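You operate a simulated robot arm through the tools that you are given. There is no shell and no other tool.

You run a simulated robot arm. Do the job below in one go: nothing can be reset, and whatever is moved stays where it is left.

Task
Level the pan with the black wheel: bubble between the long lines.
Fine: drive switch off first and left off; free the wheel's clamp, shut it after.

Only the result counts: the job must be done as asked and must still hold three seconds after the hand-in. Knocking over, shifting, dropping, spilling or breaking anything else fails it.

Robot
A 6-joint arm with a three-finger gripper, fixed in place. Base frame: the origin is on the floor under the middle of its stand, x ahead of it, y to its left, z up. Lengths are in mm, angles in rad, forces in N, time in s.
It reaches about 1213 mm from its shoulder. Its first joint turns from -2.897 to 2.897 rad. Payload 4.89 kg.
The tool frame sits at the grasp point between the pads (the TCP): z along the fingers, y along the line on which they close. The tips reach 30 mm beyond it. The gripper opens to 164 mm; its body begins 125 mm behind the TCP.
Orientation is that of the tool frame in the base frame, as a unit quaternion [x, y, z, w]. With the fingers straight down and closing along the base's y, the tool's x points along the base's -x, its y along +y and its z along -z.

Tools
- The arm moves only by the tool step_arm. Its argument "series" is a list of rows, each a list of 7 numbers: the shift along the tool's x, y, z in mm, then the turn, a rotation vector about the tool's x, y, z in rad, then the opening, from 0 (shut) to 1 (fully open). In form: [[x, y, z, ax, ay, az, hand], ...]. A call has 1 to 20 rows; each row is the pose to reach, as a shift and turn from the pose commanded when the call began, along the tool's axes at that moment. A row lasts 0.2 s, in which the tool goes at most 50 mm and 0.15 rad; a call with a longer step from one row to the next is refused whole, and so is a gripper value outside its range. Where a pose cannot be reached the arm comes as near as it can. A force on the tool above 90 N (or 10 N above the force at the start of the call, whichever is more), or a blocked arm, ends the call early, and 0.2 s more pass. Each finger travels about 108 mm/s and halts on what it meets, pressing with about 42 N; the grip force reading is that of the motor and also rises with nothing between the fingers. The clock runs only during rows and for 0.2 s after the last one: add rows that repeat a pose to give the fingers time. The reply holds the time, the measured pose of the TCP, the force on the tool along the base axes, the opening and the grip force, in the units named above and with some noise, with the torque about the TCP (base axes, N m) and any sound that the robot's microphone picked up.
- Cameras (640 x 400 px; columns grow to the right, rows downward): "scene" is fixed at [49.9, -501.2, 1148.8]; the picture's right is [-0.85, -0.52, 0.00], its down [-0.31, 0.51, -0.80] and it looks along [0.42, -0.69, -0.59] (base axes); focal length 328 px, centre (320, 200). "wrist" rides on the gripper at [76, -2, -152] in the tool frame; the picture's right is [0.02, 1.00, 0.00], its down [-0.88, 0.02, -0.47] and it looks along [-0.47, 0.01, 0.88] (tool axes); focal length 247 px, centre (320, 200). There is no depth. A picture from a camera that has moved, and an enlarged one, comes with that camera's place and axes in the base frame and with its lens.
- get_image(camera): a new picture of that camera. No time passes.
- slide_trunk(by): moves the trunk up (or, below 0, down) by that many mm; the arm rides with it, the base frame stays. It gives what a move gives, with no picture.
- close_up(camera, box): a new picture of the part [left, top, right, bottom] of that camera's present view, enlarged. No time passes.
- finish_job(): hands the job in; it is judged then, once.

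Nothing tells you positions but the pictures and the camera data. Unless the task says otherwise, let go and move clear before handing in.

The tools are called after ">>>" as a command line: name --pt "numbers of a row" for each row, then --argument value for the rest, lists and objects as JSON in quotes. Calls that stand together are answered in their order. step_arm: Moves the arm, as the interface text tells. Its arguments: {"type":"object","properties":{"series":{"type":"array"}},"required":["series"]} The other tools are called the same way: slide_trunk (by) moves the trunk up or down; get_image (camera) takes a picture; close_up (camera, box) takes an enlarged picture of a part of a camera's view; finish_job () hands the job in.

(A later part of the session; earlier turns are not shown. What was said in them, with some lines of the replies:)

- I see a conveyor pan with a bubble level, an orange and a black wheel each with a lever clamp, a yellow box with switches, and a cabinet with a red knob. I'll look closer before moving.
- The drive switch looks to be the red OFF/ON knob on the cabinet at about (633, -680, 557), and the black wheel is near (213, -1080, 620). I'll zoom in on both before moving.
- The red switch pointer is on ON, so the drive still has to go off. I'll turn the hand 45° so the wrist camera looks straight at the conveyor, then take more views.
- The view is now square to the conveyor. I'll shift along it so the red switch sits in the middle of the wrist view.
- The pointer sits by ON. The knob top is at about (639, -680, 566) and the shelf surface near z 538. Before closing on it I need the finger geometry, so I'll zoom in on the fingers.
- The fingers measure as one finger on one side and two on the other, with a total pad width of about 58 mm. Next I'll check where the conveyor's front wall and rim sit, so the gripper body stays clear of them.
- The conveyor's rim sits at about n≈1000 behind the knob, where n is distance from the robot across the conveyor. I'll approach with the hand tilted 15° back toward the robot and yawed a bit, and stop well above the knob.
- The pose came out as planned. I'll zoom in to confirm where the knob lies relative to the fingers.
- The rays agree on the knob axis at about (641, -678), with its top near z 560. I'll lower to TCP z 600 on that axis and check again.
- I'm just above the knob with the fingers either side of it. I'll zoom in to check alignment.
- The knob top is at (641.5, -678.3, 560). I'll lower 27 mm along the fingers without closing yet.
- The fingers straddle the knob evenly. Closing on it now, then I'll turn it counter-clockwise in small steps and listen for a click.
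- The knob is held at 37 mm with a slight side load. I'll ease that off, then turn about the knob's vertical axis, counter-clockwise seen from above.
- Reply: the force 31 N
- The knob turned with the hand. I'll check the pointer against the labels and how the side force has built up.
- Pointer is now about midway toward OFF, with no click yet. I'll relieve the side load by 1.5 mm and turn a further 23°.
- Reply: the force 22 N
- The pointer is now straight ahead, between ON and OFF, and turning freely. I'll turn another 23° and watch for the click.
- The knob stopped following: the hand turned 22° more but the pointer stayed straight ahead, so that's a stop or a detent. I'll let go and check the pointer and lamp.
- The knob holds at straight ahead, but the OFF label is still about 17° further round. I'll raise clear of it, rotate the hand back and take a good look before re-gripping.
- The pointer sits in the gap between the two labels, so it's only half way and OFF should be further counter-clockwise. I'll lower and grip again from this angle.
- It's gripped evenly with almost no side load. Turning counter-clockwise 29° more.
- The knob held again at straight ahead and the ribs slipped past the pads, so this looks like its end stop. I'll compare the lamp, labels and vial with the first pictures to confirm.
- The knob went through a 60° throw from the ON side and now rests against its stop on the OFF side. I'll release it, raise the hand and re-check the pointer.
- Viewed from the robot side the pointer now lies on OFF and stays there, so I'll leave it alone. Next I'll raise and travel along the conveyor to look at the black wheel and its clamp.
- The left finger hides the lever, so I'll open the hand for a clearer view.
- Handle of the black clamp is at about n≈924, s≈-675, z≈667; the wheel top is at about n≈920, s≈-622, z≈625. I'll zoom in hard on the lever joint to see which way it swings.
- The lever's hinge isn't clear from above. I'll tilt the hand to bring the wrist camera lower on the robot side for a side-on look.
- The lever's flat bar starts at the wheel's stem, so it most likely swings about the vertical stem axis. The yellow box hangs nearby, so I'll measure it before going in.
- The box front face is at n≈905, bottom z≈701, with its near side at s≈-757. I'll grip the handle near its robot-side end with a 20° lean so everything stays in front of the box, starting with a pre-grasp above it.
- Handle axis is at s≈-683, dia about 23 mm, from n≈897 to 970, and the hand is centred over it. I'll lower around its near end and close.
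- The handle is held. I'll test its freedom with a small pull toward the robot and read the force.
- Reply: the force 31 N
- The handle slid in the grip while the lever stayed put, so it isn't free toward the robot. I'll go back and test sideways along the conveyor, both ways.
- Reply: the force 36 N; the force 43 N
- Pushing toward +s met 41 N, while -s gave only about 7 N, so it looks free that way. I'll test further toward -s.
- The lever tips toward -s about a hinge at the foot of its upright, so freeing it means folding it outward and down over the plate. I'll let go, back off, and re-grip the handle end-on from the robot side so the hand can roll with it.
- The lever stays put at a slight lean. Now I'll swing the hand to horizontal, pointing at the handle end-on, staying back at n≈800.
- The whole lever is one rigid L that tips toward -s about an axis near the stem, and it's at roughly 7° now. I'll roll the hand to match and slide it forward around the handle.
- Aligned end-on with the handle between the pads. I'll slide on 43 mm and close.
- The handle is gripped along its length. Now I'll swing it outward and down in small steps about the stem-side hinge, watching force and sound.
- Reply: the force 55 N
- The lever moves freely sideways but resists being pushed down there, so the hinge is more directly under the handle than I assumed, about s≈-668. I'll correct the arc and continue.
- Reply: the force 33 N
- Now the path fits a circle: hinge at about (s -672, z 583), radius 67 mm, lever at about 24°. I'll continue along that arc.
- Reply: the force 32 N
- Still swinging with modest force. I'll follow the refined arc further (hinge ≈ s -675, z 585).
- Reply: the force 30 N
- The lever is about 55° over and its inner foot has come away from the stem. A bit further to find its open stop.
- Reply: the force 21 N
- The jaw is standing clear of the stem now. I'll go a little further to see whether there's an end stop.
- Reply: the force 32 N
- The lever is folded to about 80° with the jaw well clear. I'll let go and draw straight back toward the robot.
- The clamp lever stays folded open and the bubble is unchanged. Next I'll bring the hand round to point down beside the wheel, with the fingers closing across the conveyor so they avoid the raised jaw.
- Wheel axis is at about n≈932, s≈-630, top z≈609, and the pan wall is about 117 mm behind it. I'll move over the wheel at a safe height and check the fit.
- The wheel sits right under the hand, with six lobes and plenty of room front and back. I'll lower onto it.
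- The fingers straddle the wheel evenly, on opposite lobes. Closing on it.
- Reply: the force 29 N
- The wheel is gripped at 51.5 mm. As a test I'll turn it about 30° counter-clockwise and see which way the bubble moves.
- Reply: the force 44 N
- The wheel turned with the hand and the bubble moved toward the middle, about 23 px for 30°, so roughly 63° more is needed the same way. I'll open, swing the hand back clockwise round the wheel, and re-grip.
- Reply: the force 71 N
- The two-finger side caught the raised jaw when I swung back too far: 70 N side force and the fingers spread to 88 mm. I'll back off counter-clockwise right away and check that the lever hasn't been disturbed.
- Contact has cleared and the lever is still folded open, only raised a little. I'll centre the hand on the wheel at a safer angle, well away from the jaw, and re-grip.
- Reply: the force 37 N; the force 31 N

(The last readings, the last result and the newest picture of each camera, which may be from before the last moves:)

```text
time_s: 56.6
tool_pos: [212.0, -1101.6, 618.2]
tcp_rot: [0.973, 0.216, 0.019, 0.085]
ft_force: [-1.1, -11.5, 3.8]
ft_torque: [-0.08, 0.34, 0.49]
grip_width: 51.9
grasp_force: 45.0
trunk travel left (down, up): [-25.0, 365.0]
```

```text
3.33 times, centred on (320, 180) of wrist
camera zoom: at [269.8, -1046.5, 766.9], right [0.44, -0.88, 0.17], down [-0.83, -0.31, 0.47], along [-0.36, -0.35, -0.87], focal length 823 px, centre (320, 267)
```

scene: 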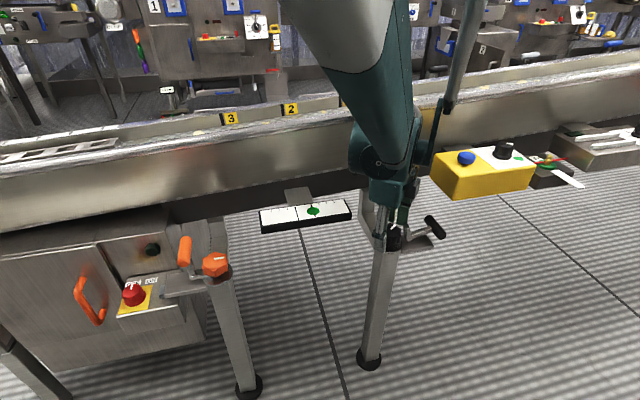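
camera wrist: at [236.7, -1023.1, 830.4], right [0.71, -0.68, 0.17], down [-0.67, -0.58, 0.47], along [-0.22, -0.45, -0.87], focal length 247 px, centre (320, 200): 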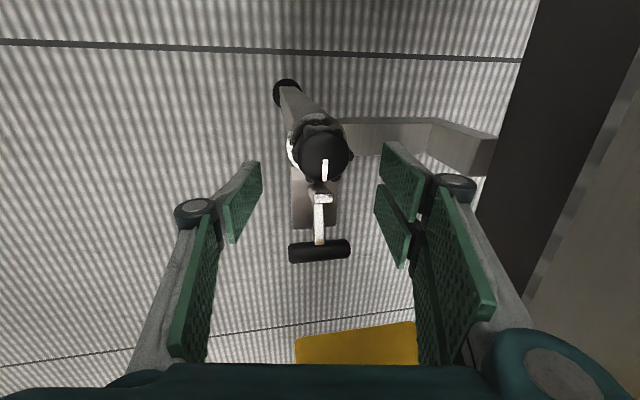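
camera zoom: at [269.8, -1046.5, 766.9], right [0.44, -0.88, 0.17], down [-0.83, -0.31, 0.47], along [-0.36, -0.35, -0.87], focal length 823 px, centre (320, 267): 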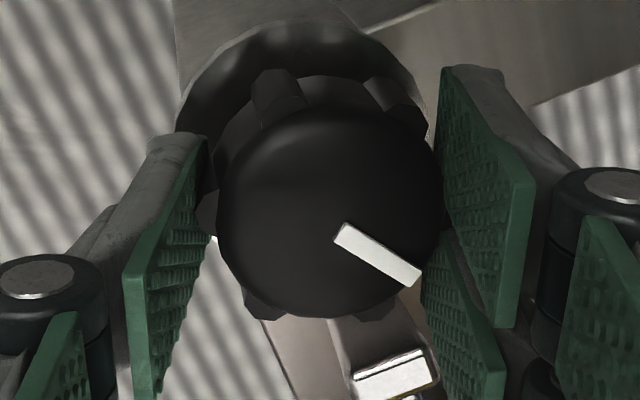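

Firm, even grip now. Turning counter-clockwise in two halves, checking the bubble in between.

>>> step_arm --pt "-0.44 0.03 0 0 0.022 -0.1246 0.2" --pt "-0.88 0.11 0.02 0 0.0439 -0.2492 0.2" --pt "-1.3 0.24 0.04 0 0.0659 -0.3738 0.2" --pt "-1.7 0.43 0.08 0 0.0878 -0.4984 0.2"

>>> close_up --camera "wrist" --box '[224, 120, 416, 240]'

>>> close_up --camera "scene" --box '[250, 180, 360, 240]'

```text
time_s: 57.6
tool_pos: [212.4, -1103.6, 616.8]
tcp_rot: [0.887, 0.453, 0.04, 0.078]
ft_force: [15.5, -43.6, 15.5]
ft_torque: [-0.25, -0.36, -0.18]
grip_width: 52.0
grasp_force: 45.1
trunk travel left (down, up): [-25.0, 365.0]
```

```text
3.33 times, centred on (320, 180) of wrist
camera zoom: at [233.4, -1026.7, 766.5], right [0.81, -0.56, 0.17], down [-0.57, -0.68, 0.47], along [-0.15, -0.48, -0.87], focal length 823 px, centre (320, 267)
```

zoom: 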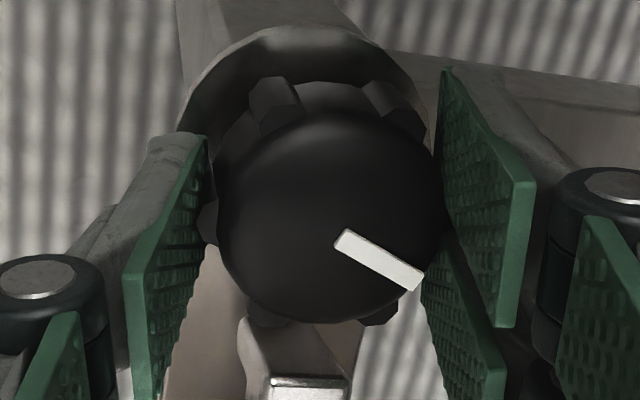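

```text
5.82 times, centred on (305, 210) of scene
camera zoom: at [49.9, -501.2, 1148.8], right [-0.85, -0.52, 0.0], down [-0.31, 0.51, -0.8], along [0.42, -0.69, -0.59], focal length 1906 px, centre (407, 142)
```

zoom: 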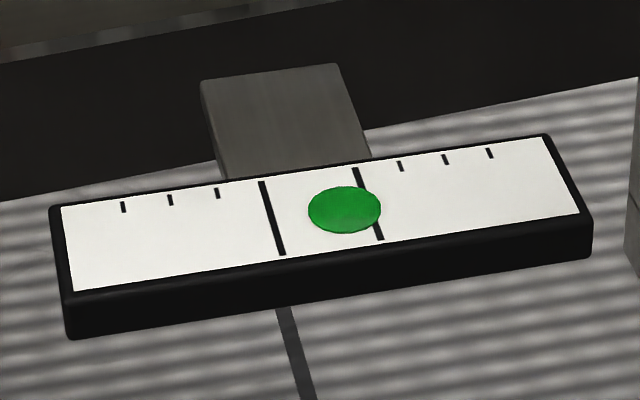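

The bubble moved as expected and is now mostly between the lines. Another 29° should centre it; I'll ease the side load as I go.

>>> step_arm --pt "0 2 0 0 0 0 0.2" --pt "-0.44 2 0 0 0.0217 -0.1231 0.2" --pt "-0.87 2.1 0.02 0 0.0434 -0.2463 0.2" --pt "-1.28 2.2 0.04 0 0.0651 -0.3694 0.2" --pt "-1.68 2.4 0.08 0 0.0868 -0.4925 0.2"

>>> close_up --camera "wrist" --box '[224, 120, 416, 240]'

>>> close_up --camera "scene" --box '[250, 180, 360, 240]'

>>> close_up --camera "scene" --box '[352, 190, 480, 270]'

```text
time_s: 58.8
tool_pos: [211.1, -1104.7, 616.4]
tcp_rot: [0.747, 0.659, 0.058, 0.065]
ft_force: [3.3, -21.2, 6.2]
ft_torque: [0.18, 0.49, -0.06]
grip_width: 51.4
grasp_force: 44.7
trunk travel left (down, up): [-25.0, 365.0]
```

```text
3.33 times, centred on (320, 180) of wrist
camera zoom: at [192.5, -1027.6, 766.4], right [0.98, -0.1, 0.17], down [-0.17, -0.87, 0.47], along [0.1, -0.49, -0.87], focal length 823 px, centre (320, 267)
```

zoom: 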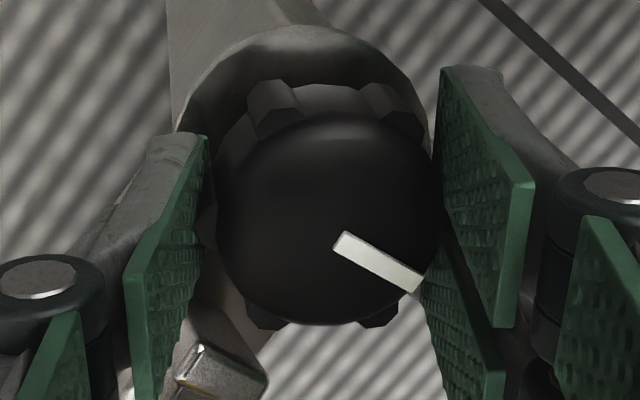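

```text
5.82 times, centred on (305, 210) of scene
camera zoom: at [49.9, -501.2, 1148.8], right [-0.85, -0.52, 0.0], down [-0.31, 0.51, -0.8], along [0.42, -0.69, -0.59], focal length 1906 px, centre (407, 142)
```

zoom: 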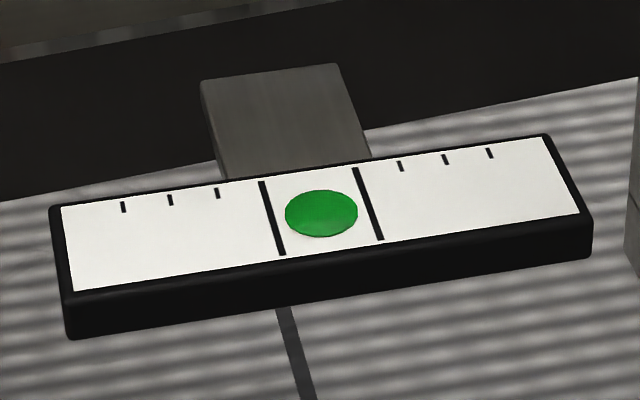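

```text
5.00 times, centred on (416, 230) of scene
camera zoom: at [49.9, -501.2, 1148.8], right [-0.85, -0.52, 0.0], down [-0.31, 0.51, -0.8], along [0.42, -0.69, -0.59], focal length 1638 px, centre (-160, 50)
```

zoom: 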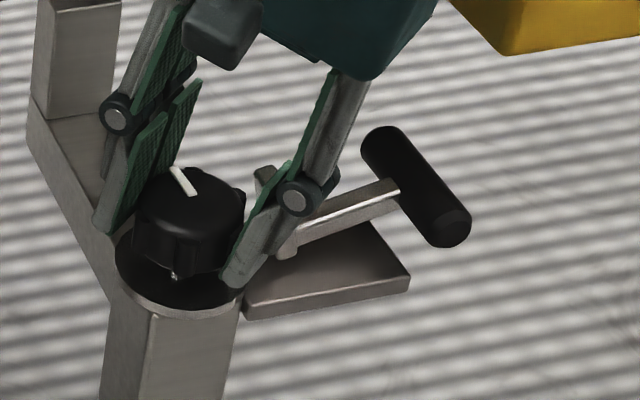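

The bubble is centred between the long lines. I'll release the wheel gently, rise straight up, and confirm it holds.

>>> step_arm --pt "-1.5 0 0 0 0 0 0.2" --pt "-1.5 0 0 0 0 0 0.36" --pt "-1.5 0 0 0 0 0 0.44" --pt "-1.5 0 0 0 0 0 0.44" --pt "-1.5 6.9 -39.4 0 0 0 0.44" --pt "-1.5 13.9 -78.8 0 0 0 0.44" --pt "-1.5 20.8 -118 0 0 0 0.44"

>>> get_image --camera "scene"

>>> close_up --camera "scene" --box '[250, 180, 360, 240]'

>>> close_up --camera "scene" --box '[352, 190, 480, 270]'

>>> get_image --camera "wrist"

```text
time_s: 60.4
tool_pos: [212.0, -1108.1, 735.8]
tcp_rot: [0.748, 0.659, 0.057, 0.064]
ft_force: [0.2, -1.3, -1.3]
ft_torque: [0.16, 0.02, 0.0]
grip_width: 72.2
grasp_force: 0.1
trunk travel left (down, up): [-25.0, 365.0]
```

```text
taken
```

scene: 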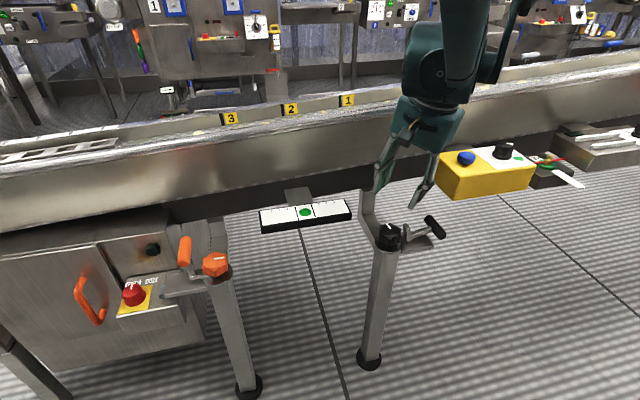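

```text
5.82 times, centred on (305, 210) of scene
camera zoom: at [49.9, -501.2, 1148.8], right [-0.85, -0.52, 0.0], down [-0.31, 0.51, -0.8], along [0.42, -0.69, -0.59], focal length 1906 px, centre (407, 142)
```

zoom: 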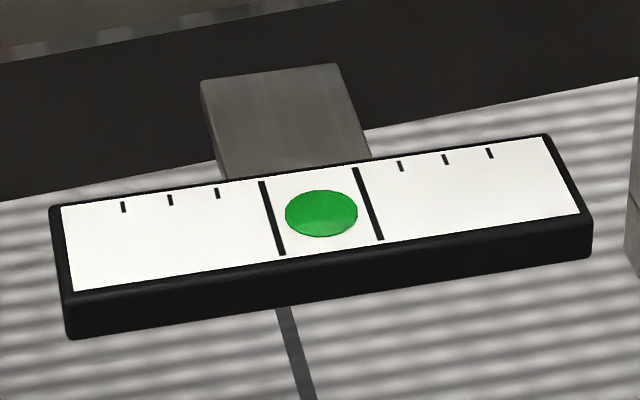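

```text
5.00 times, centred on (416, 230) of scene
camera zoom: at [49.9, -501.2, 1148.8], right [-0.85, -0.52, 0.0], down [-0.31, 0.51, -0.8], along [0.42, -0.69, -0.59], focal length 1638 px, centre (-160, 50)
```

zoom: 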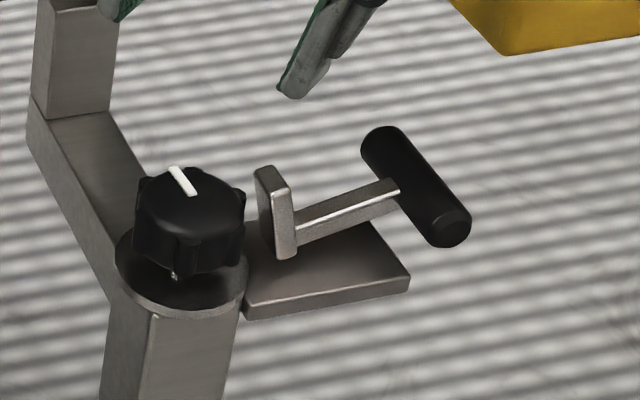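

```text
taken
camera wrist: at [193.6, -1030.1, 886.7], right [0.98, -0.11, 0.17], down [-0.18, -0.87, 0.47], along [0.1, -0.49, -0.87], focal length 247 px, centre (320, 200)
```

wrist: 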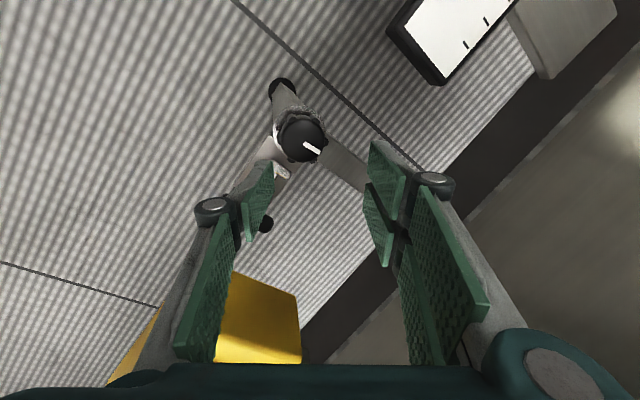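

The bubble holds centred with the wheel released. Now to shut the clamp: I'll back away from the wheel and return the hand to the end-on approach for the handle.

>>> step_arm --pt "9.1 -25.5 -9.4 0 -0.023 0.1306 0.4" --pt "18.2 -51 -18.7 0 -0.046 0.2612 0.4" --pt "27.4 -76.5 -28.1 0 -0.0691 0.3919 0.4" --pt "36.5 -102 -37.4 0 -0.0921 0.5225 0.4" --pt "45.6 -127.5 -46.8 0 -0.1151 0.6531 0.4" --pt "45.6 -127.5 -46.8 0 -0.1151 0.6531 0.4"

>>> step_arm --pt "-5.6 -2.6 14.5 -0.1254 -0.0235 -0.028 0.4" --pt "-11.3 -5.1 29 -0.2507 -0.0469 -0.0559 0.4" --pt "-16.9 -7.7 43.5 -0.3761 -0.0704 -0.0839 0.4" --pt "-22.5 -10.2 58 -0.5015 -0.0939 -0.1118 0.4" --pt "-28.2 -12.8 72.5 -0.6268 -0.1174 -0.1398 0.4" --pt "-33.8 -15.3 87 -0.7522 -0.1408 -0.1677 0.4" --pt "-39.5 -17.9 101.6 -0.8775 -0.1643 -0.1957 0.4" --pt "-45.1 -20.4 116.1 -1.0029 -0.1878 -0.2236 0.4" --pt "-50.7 -23 130.6 -1.1283 -0.2113 -0.2516 0.4" --pt "-56.4 -25.5 145.1 -1.2536 -0.2347 -0.2795 0.4" --pt "-62 -28.1 159.6 -1.379 -0.2582 -0.3075 0.4" --pt "-62 -28.1 159.6 -1.379 -0.2582 -0.3075 0.4"

>>> get_image --camera "wrist"

>>> get_image --camera "scene"

```text
time_s: 61.8
tool_pos: [84.0, -1046.0, 762.8]
tcp_rot: [0.922, 0.378, 0.033, 0.081]
ft_force: [0.2, 0.3, 0.4]
ft_torque: [-0.01, 0.08, -0.03]
grip_width: 65.7
grasp_force: 0.1
trunk travel left (down, up): [-25.0, 365.0]
```

```text
time_s: 64.4
tool_pos: [38.2, -1088.8, 599.9]
tcp_rot: [0.594, 0.384, 0.143, 0.692]
ft_force: [0.4, 0.6, 1.0]
ft_torque: [0.1, 0.07, -0.07]
grip_width: 65.8
grasp_force: 0.1
trunk travel left (down, up): [-25.0, 365.0]
```

```text
taken
camera wrist: at [-19.0, -932.5, 570.2], right [0.27, 0.27, 0.92], down [-0.91, -0.23, 0.34], along [0.31, -0.93, 0.18], focal length 247 px, centre (320, 200)
```

wrist: 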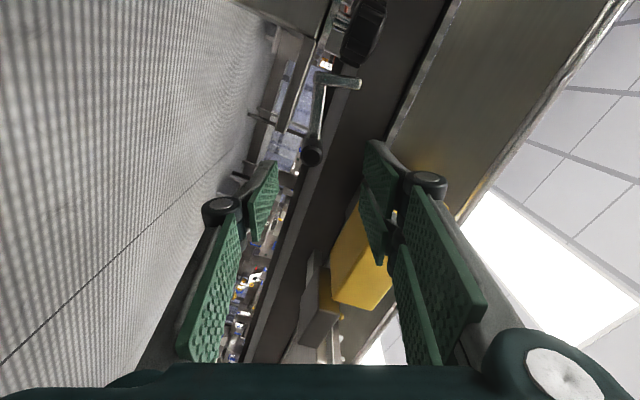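

```text
taken
```

scene: 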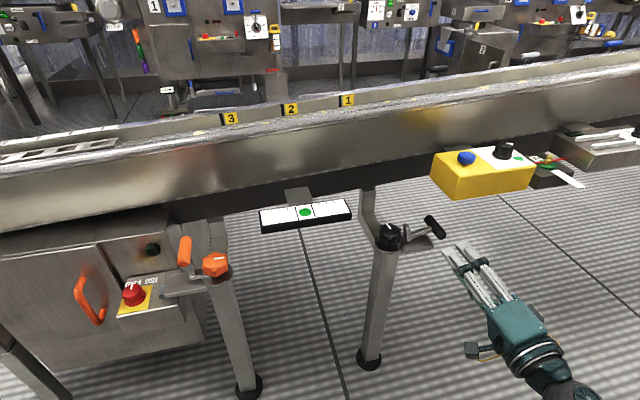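

>>> close_up --camera "wrist" --box '[256, 50, 400, 180]'

>>> close_up --camera "scene" --box '[370, 190, 498, 270]'

```text
3.08 times, centred on (328, 115) of wrist
camera zoom: at [-19.0, -932.5, 570.2], right [0.27, 0.27, 0.92], down [-0.91, -0.23, 0.34], along [0.31, -0.93, 0.18], focal length 760 px, centre (295, 462)
```

zoom: 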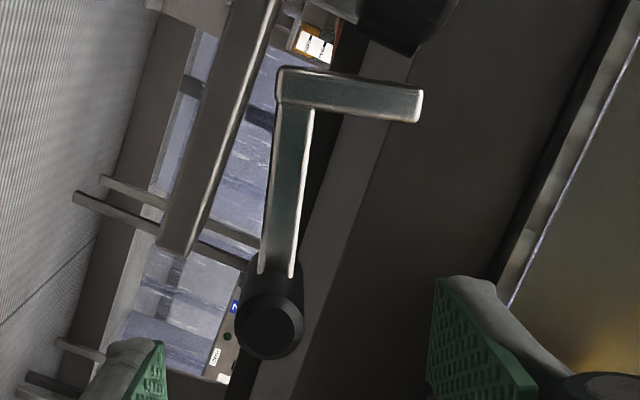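

```text
5.00 times, centred on (434, 230) of scene
camera zoom: at [49.9, -501.2, 1148.8], right [-0.85, -0.52, 0.0], down [-0.31, 0.51, -0.8], along [0.42, -0.69, -0.59], focal length 1638 px, centre (-250, 50)
```

zoom: 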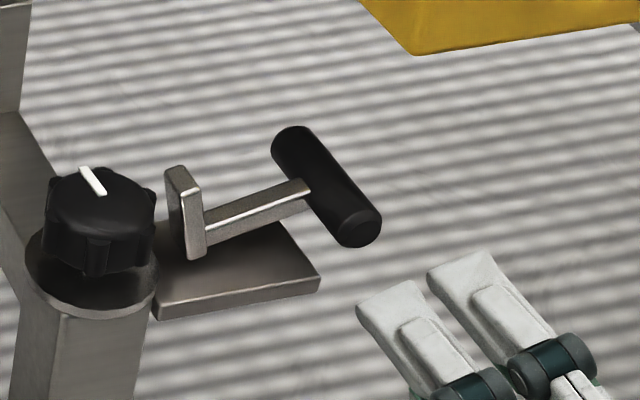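

The handle now sits at about s -752, z 593, with the lever 73° from shut and its hinge at the L's corner (s -680, z 575). I'll line up with it, slide forward and grip.

>>> step_arm --pt "-3 -5 10 0 0 0.04 0.4" --pt "-5.2 -9.2 40 0 0 0.08 0.4" --pt "-5.2 -9.2 70 0 0 0.08 0.4" --pt "-5.2 -9.2 70 0 0 0.08 0.4"

>>> get_image --camera "wrist"

>>> close_up --camera "wrist" --box '[240, 100, 400, 220]'

```text
time_s: 65.4
tool_pos: [85.8, -1143.0, 594.3]
tcp_rot: [0.61, 0.359, 0.171, 0.686]
ft_force: [-1.1, 0.6, -0.5]
ft_torque: [0.0, 0.02, 0.04]
grip_width: 65.5
grasp_force: 0.0
trunk travel left (down, up): [-25.0, 365.0]
```

```text
taken
camera wrist: at [29.8, -984.8, 570.3], right [0.22, 0.21, 0.95], down [-0.93, -0.25, 0.27], along [0.3, -0.94, 0.14], focal length 247 px, centre (320, 200)
```

wrist: 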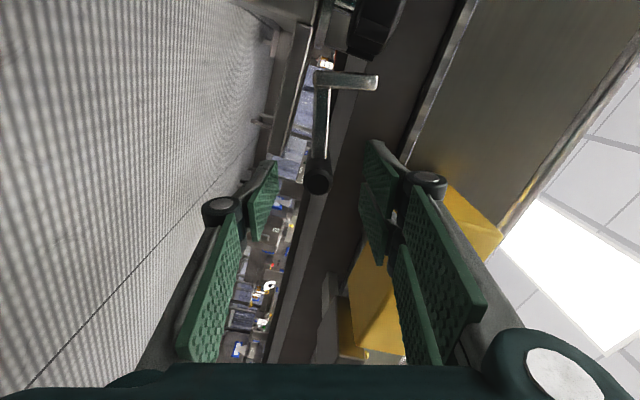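

```text
3.33 times, centred on (320, 160) of wrist
camera zoom: at [29.8, -984.8, 570.3], right [0.22, 0.21, 0.95], down [-0.93, -0.25, 0.27], along [0.3, -0.94, 0.14], focal length 823 px, centre (320, 333)
```

zoom: 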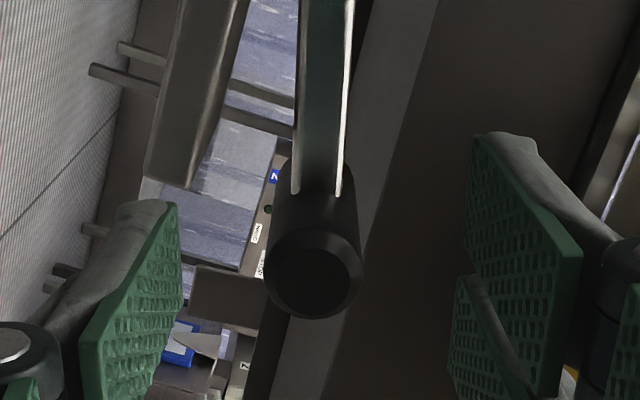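

>>> step_arm --pt "-5.3 -2 20 0 0 0 0.4" --pt "-5.3 -2 55 0 0 0 0.4" --pt "-5.3 -2 55 0 0 0 0.25" --pt "-5.3 -2 55 0 0 0 0.08" --pt "-5.3 -2 55 0 0 0 0.08" --pt "-5.3 -2 55 0 0 0 0.08"

>>> close_up --camera "wrist" --box '[200, 0, 480, 250]'

>>> close_up --camera "scene" --box '[370, 190, 498, 270]'

```text
time_s: 66.8
tool_pos: [121.3, -1185.0, 591.2]
tcp_rot: [0.609, 0.36, 0.171, 0.685]
ft_force: [7.6, -21.0, 2.8]
ft_torque: [-0.02, -0.1, -0.27]
grip_width: 23.8
grasp_force: 44.9
trunk travel left (down, up): [-25.0, 365.0]
```

```text
1.60 times, centred on (340, 125) of wrist
camera zoom: at [65.2, -1027.0, 568.4], right [0.22, 0.21, 0.95], down [-0.93, -0.25, 0.27], along [0.3, -0.94, 0.14], focal length 395 px, centre (288, 320)
```

zoom: 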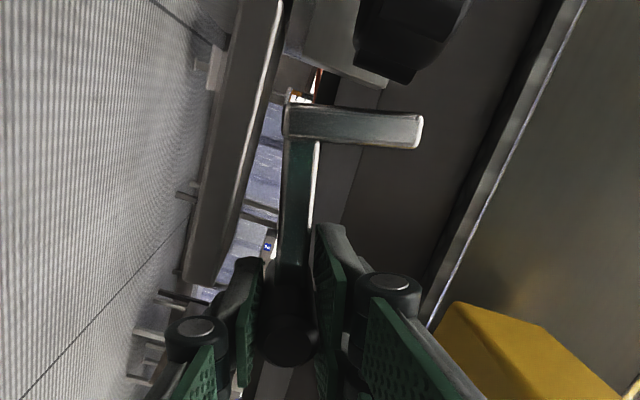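

```text
5.00 times, centred on (434, 230) of scene
camera zoom: at [49.9, -501.2, 1148.8], right [-0.85, -0.52, 0.0], down [-0.31, 0.51, -0.8], along [0.42, -0.69, -0.59], focal length 1638 px, centre (-250, 50)
```

zoom: 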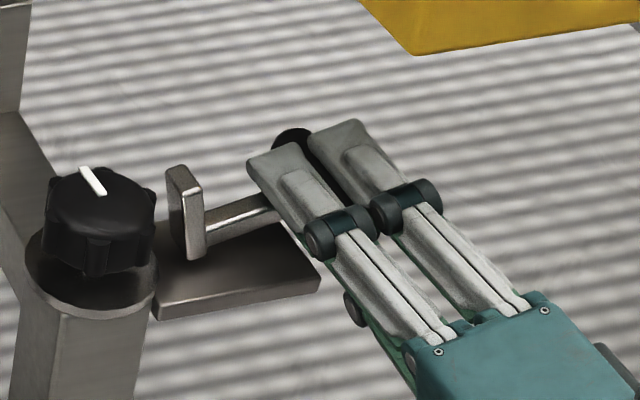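

Gripped along its length again. I'll swing it back up along the arc in stages, watching the force.

>>> step_arm --pt "0 9.5 0 0 0 -0.127 0.08" --pt "1.07 18.4 0 0 0 -0.25 0.08" --pt "1.07 18.4 0 0 0 -0.25 0.08"

>>> close_up --camera "wrist" --box '[200, 0, 480, 250]'

```text
time_s: 67.6
tool_pos: [124.7, -1179.0, 608.2]
tcp_rot: [0.559, 0.435, 0.085, 0.701]
ft_force: [2.8, 16.6, -11.0]
ft_torque: [0.23, 0.24, 0.42]
grip_width: 24.1
grasp_force: 45.0
trunk travel left (down, up): [-25.0, 365.0]
```

```text
1.60 times, centred on (340, 125) of wrist
camera zoom: at [63.0, -1028.9, 567.3], right [0.38, 0.37, 0.85], down [-0.86, -0.19, 0.47], along [0.34, -0.91, 0.25], focal length 395 px, centre (288, 320)
```

zoom: 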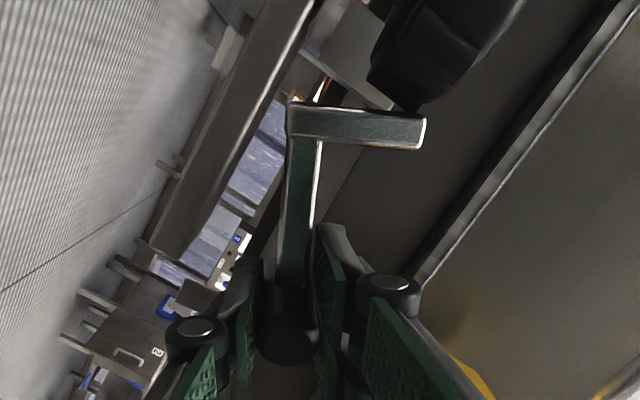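

>>> step_arm --pt "-0.16 9 0 0 0 -0.122 0.08" --pt "0.85 18 0 0 0 -0.244 0.08" --pt "3.03 26.8 0 0 0 -0.366 0.08" --pt "3.03 26.8 0 0 0 -0.366 0.08"

>>> close_up --camera "wrist" --box '[200, 0, 480, 250]'

```text
time_s: 68.6
tool_pos: [134.6, -1170.3, 629.5]
tcp_rot: [0.47, 0.529, -0.045, 0.705]
ft_force: [9.5, 2.7, -14.9]
ft_torque: [0.36, 0.28, 0.17]
grip_width: 23.6
grasp_force: 45.5
trunk travel left (down, up): [-25.0, 365.0]
```

```text
1.60 times, centred on (340, 125) of wrist
camera zoom: at [60.3, -1031.4, 569.0], right [0.57, 0.56, 0.6], down [-0.71, -0.04, 0.71], along [0.42, -0.83, 0.38], focal length 395 px, centre (288, 320)
```

zoom: 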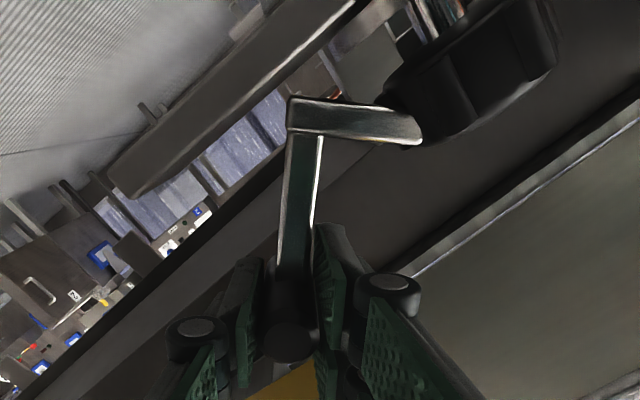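

>>> step_arm --pt "-0.1 8.97 0 0 0 -0.122 0.08" --pt "0.94 17.9 0 0 0 -0.244 0.08" --pt "3 26.7 0 0 0 -0.366 0.08" --pt "3 26.7 0 0 0 -0.366 0.08"

>>> close_up --camera "wrist" --box '[200, 0, 480, 250]'

>>> close_up --camera "scene" --box '[250, 180, 360, 240]'

```text
time_s: 69.6
tool_pos: [150.0, -1154.7, 643.6]
tcp_rot: [0.368, 0.605, -0.173, 0.685]
ft_force: [8.8, -28.8, 7.2]
ft_torque: [-0.31, 0.14, -0.6]
grip_width: 23.5
grasp_force: 44.8
trunk travel left (down, up): [-25.0, 365.0]
```

```text
1.60 times, centred on (340, 125) of wrist
camera zoom: at [57.5, -1033.9, 570.5], right [0.69, 0.67, 0.27], down [-0.5, 0.17, 0.85], along [0.53, -0.72, 0.45], focal length 395 px, centre (288, 320)
```

zoom: 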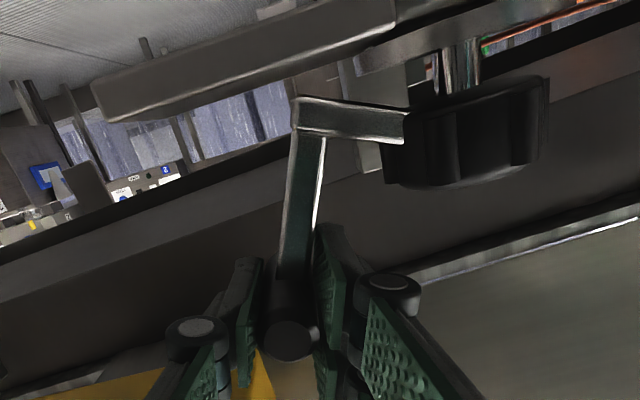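

```text
5.82 times, centred on (305, 210) of scene
camera zoom: at [49.9, -501.2, 1148.8], right [-0.85, -0.52, 0.0], down [-0.31, 0.51, -0.8], along [0.42, -0.69, -0.59], focal length 1906 px, centre (407, 142)
```

zoom: 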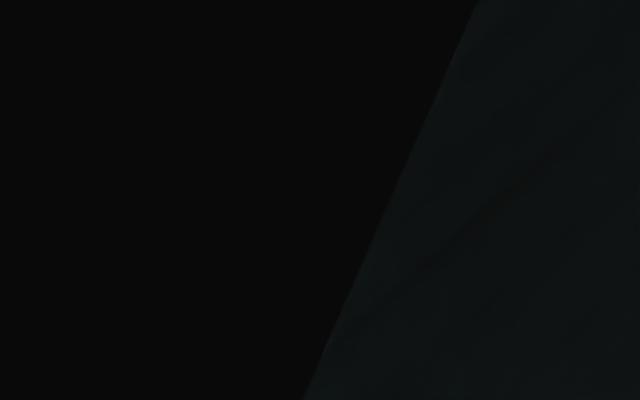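

>>> step_arm --pt "-0.05 9 0 0 0 -0.1 0.08" --pt "0.75 16.7 0 0 0 -0.19 0.08" --pt "2.3 23.9 0 0 0 -0.27 0.08" --pt "2.3 23.9 0 0 0 -0.27 0.08"

>>> close_up --camera "wrist" --box '[200, 0, 480, 250]'

```text
time_s: 70.6
tool_pos: [168.5, -1137.0, 649.5]
tcp_rot: [0.282, 0.649, -0.263, 0.656]
ft_force: [3.1, -10.5, 3.5]
ft_torque: [0.02, 0.13, -0.25]
grip_width: 23.8
grasp_force: 45.2
trunk travel left (down, up): [-25.0, 365.0]
```

```text
1.60 times, centred on (340, 125) of wrist
camera zoom: at [60.2, -1030.4, 572.9], right [0.71, 0.7, 0.01], down [-0.34, 0.33, 0.88], along [0.62, -0.63, 0.47], focal length 395 px, centre (288, 320)
```

zoom: 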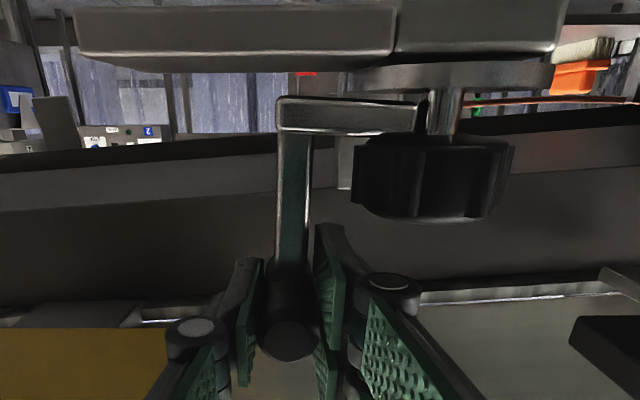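

Almost upright. I'll press it the last few millimetres toward the wheel until it meets its stop.

>>> step_arm --pt "0 2.5 0 0 0 -0.03 0.08" --pt "0 5 0 0 0 -0.03 0.08" --pt "0 7 0 0 0 -0.03 0.08"

>>> close_up --camera "wrist" --box '[200, 0, 480, 250]'

```text
time_s: 71.4
tool_pos: [169.8, -1133.8, 649.2]
tcp_rot: [0.273, 0.653, -0.273, 0.651]
ft_force: [-5.5, -28.8, 3.3]
ft_torque: [0.15, 0.18, -0.66]
grip_width: 23.7
grasp_force: 45.0
trunk travel left (down, up): [-25.0, 365.0]
```

```text
1.60 times, centred on (340, 125) of wrist
camera zoom: at [61.8, -1028.5, 573.1], right [0.71, 0.7, -0.02], down [-0.32, 0.35, 0.88], along [0.62, -0.62, 0.47], focal length 395 px, centre (288, 320)
```

zoom: 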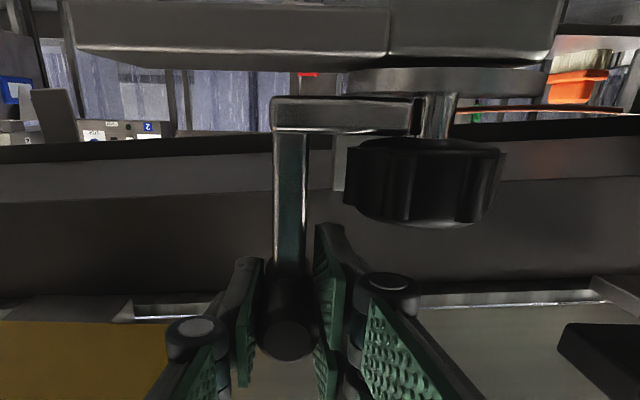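

>>> step_arm --pt "0 2 0 0 0 0 0.08" --pt "0 4 0 0 0 0 0.08" --pt "0 4 0 0 0 0 0.08"

>>> close_up --camera "wrist" --box '[240, 20, 400, 120]'

```text
time_s: 72.2
tool_pos: [170.9, -1133.6, 648.7]
tcp_rot: [0.275, 0.652, -0.274, 0.651]
ft_force: [-31.5, -75.8, 16.7]
ft_torque: [-0.24, -0.17, -1.4]
grip_width: 24.0
grasp_force: 44.8
trunk travel left (down, up): [-25.0, 365.0]
```

```text
4.00 times, centred on (320, 70) of wrist
camera zoom: at [62.7, -1026.3, 573.1], right [0.72, 0.7, -0.02], down [-0.32, 0.35, 0.88], along [0.62, -0.63, 0.47], focal length 988 px, centre (320, 720)
```

zoom: 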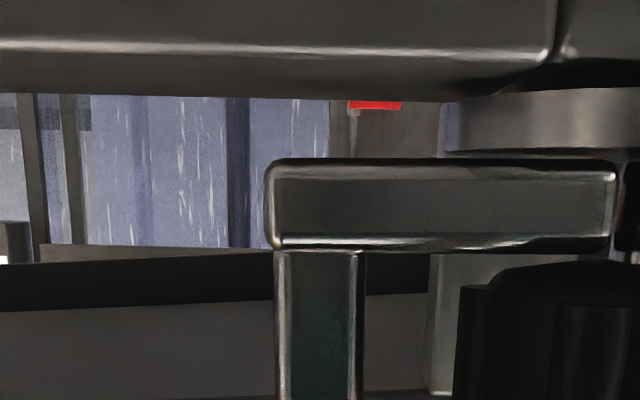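

The force rose sharply to 76 N with no more movement, so the lever is fully shut against its stop. I'll relax the push, open the fingers and withdraw straight back.

>>> step_arm --pt "0 -4 0 0 0 0 0.08" --pt "0 -7 0 0 0 0 0.08" --pt "0 -7 0 0 0 0 0.2" --pt "0 -7 0 0 0 0 0.32" --pt "0 -7 0 0 0 0 0.32"

>>> step_arm --pt "0 0 -40 0 0 0 0.32" --pt "0 0 -80 0 0 0 0.32" --pt "0 0 -120 0 0 0 0.32" --pt "0 0 -150 0 0 0 0.32"

>>> get_image --camera "wrist"

>>> get_image --camera "scene"

```text
time_s: 73.4
tool_pos: [172.3, -1134.1, 648.3]
tcp_rot: [0.272, 0.653, -0.272, 0.652]
ft_force: [-1.1, 0.4, -0.5]
ft_torque: [-0.04, 0.01, 0.03]
grip_width: 52.5
grasp_force: 0.0
trunk travel left (down, up): [-25.0, 365.0]
```

```text
time_s: 74.4
tool_pos: [66.8, -1027.4, 649.7]
tcp_rot: [0.272, 0.654, -0.272, 0.652]
ft_force: [0.7, 0.1, -0.3]
ft_torque: [-0.07, -0.04, -0.02]
grip_width: 52.3
grasp_force: 0.1
trunk travel left (down, up): [-25.0, 365.0]
```

```text
taken
camera wrist: at [-42.7, -922.7, 573.0], right [0.71, 0.7, -0.02], down [-0.32, 0.35, 0.88], along [0.63, -0.62, 0.47], focal length 247 px, centre (320, 200)
```

wrist: 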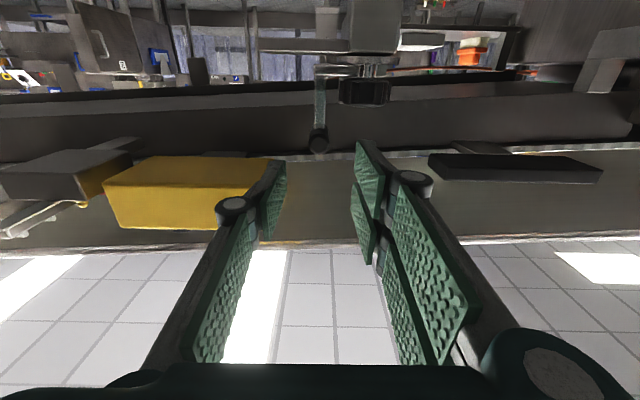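

```text
taken
```

scene: 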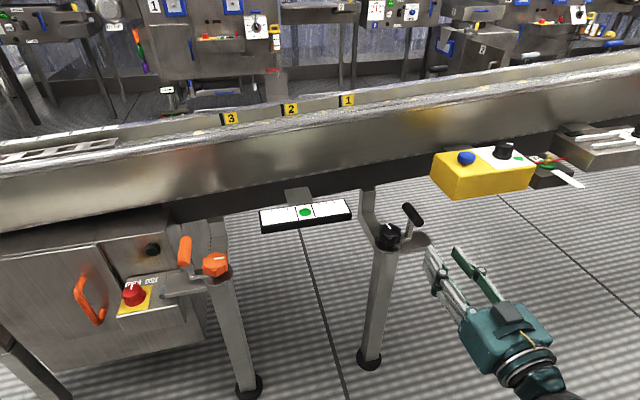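

>>> close_up --camera "scene" --box '[250, 180, 360, 240]'

>>> close_up --camera "scene" --box '[340, 180, 460, 260]'

>>> close_up --camera "wrist" --box '[280, 40, 424, 165]'

>>> close_up --camera "scene" --box '[90, 220, 250, 320]'

>>> close_up --camera "scene" --box '[115, 270, 179, 310]'

```text
5.82 times, centred on (305, 210) of scene
camera zoom: at [49.9, -501.2, 1148.8], right [-0.85, -0.52, 0.0], down [-0.31, 0.51, -0.8], along [0.42, -0.69, -0.59], focal length 1906 px, centre (407, 142)
```

zoom: 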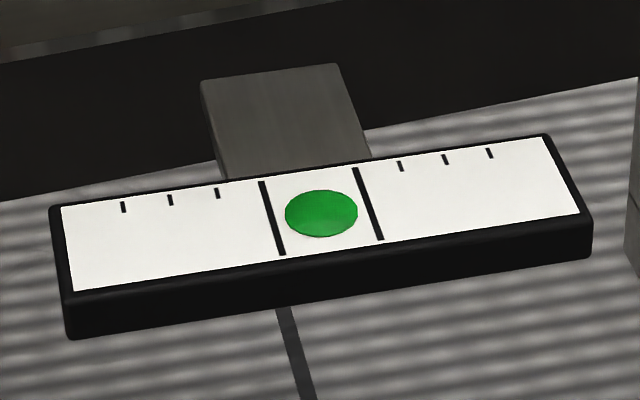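

```text
5.00 times, centred on (400, 220) of scene
camera zoom: at [49.9, -501.2, 1148.8], right [-0.85, -0.52, 0.0], down [-0.31, 0.51, -0.8], along [0.42, -0.69, -0.59], focal length 1638 px, centre (-80, 100)
```

zoom: 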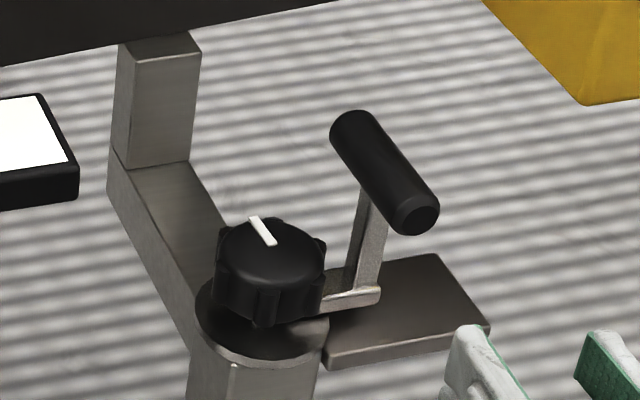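

```text
3.20 times, centred on (352, 102) of wrist
camera zoom: at [-42.7, -922.7, 573.0], right [0.71, 0.7, -0.02], down [-0.32, 0.35, 0.88], along [0.63, -0.62, 0.47], focal length 790 px, centre (218, 512)
```

zoom: 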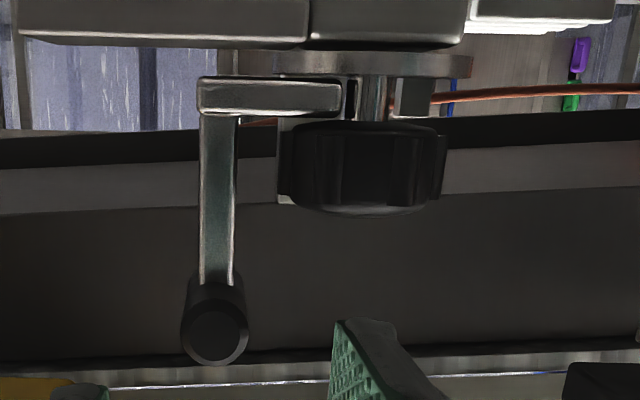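

```text
4.00 times, centred on (170, 270) of scene
camera zoom: at [49.9, -501.2, 1148.8], right [-0.85, -0.52, 0.0], down [-0.31, 0.51, -0.8], along [0.42, -0.69, -0.59], focal length 1310 px, centre (920, -80)
```

zoom: 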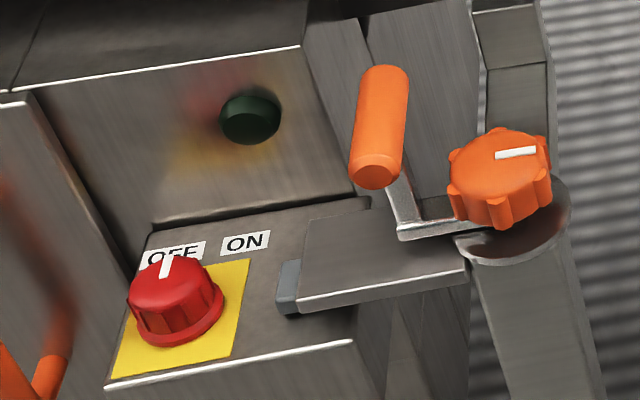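

```text
10.00 times, centred on (147, 290) of scene
camera zoom: at [49.9, -501.2, 1148.8], right [-0.85, -0.52, 0.0], down [-0.31, 0.51, -0.8], along [0.42, -0.69, -0.59], focal length 3276 px, centre (2050, -700)
```

zoom: 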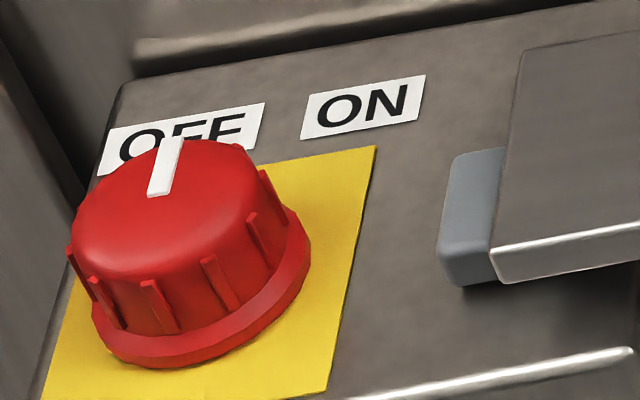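

Everything checks out: the bubble is centred, the black lever is upright as at the start, and the red switch points to OFF. I'll back the hand a bit further away before handing in.

>>> step_arm --pt "0 0 -40 0 0 0 0.32" --pt "0 0 -80 0 0 0 0.32" --pt "0 0 -80 0 0 0 0.32" --pt "0 0 -80 0 0 0 0.32" --pt "0 0 -80 0 0 0 0.32"

>>> close_up --camera "scene" --box '[250, 180, 360, 240]'

```text
time_s: 75.6
tool_pos: [11.0, -970.9, 651.0]
tcp_rot: [0.273, 0.653, -0.273, 0.651]
ft_force: [-0.6, -0.4, 0.3]
ft_torque: [0.0, -0.01, -0.03]
grip_width: 52.5
grasp_force: 0.0
trunk travel left (down, up): [-25.0, 365.0]
```

```text
5.82 times, centred on (305, 210) of scene
camera zoom: at [49.9, -501.2, 1148.8], right [-0.85, -0.52, 0.0], down [-0.31, 0.51, -0.8], along [0.42, -0.69, -0.59], focal length 1906 px, centre (407, 142)
```

zoom: 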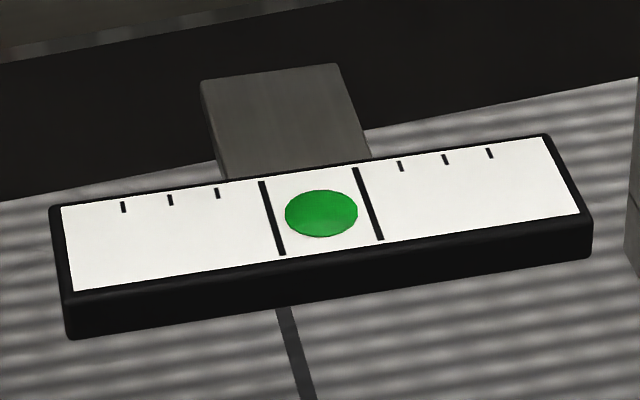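

The bubble rests steadily between the long lines, the clamp is shut, the drive switch is off, and the hand is well clear. Handing the job in.

>>> finish_job

```text
The job is handed in.
```

The pan is level: the bubble sits centred between the long lines, and it stayed there after I let go of the wheel and shut the clamp.

- **Drive switch:** I turned the red OFF/ON knob to OFF before anything else and left it there. It went through about 60° and stopped. The pointer lines up with OFF from the robot side, though seen straight on it is about 17° short of the label. I took that as its end stop because it would not turn further, and no click or lamp confirmed it.
- **Black wheel:** I folded its clamp lever open, then turned the wheel about 88° counter-clockwise in two grips. The orange wheel and its clamp were not touched.
- **Clamp:** The lever is back upright, pressed home against its stop (76 N with no more movement), and looks the same as at the start.

While I was re-gripping the wheel, a finger caught the raised clamp jaw with about 70 N and moved the open lever back roughly 10°. I backed off straight away. The wheel still turned freely afterwards and I saw no damage.
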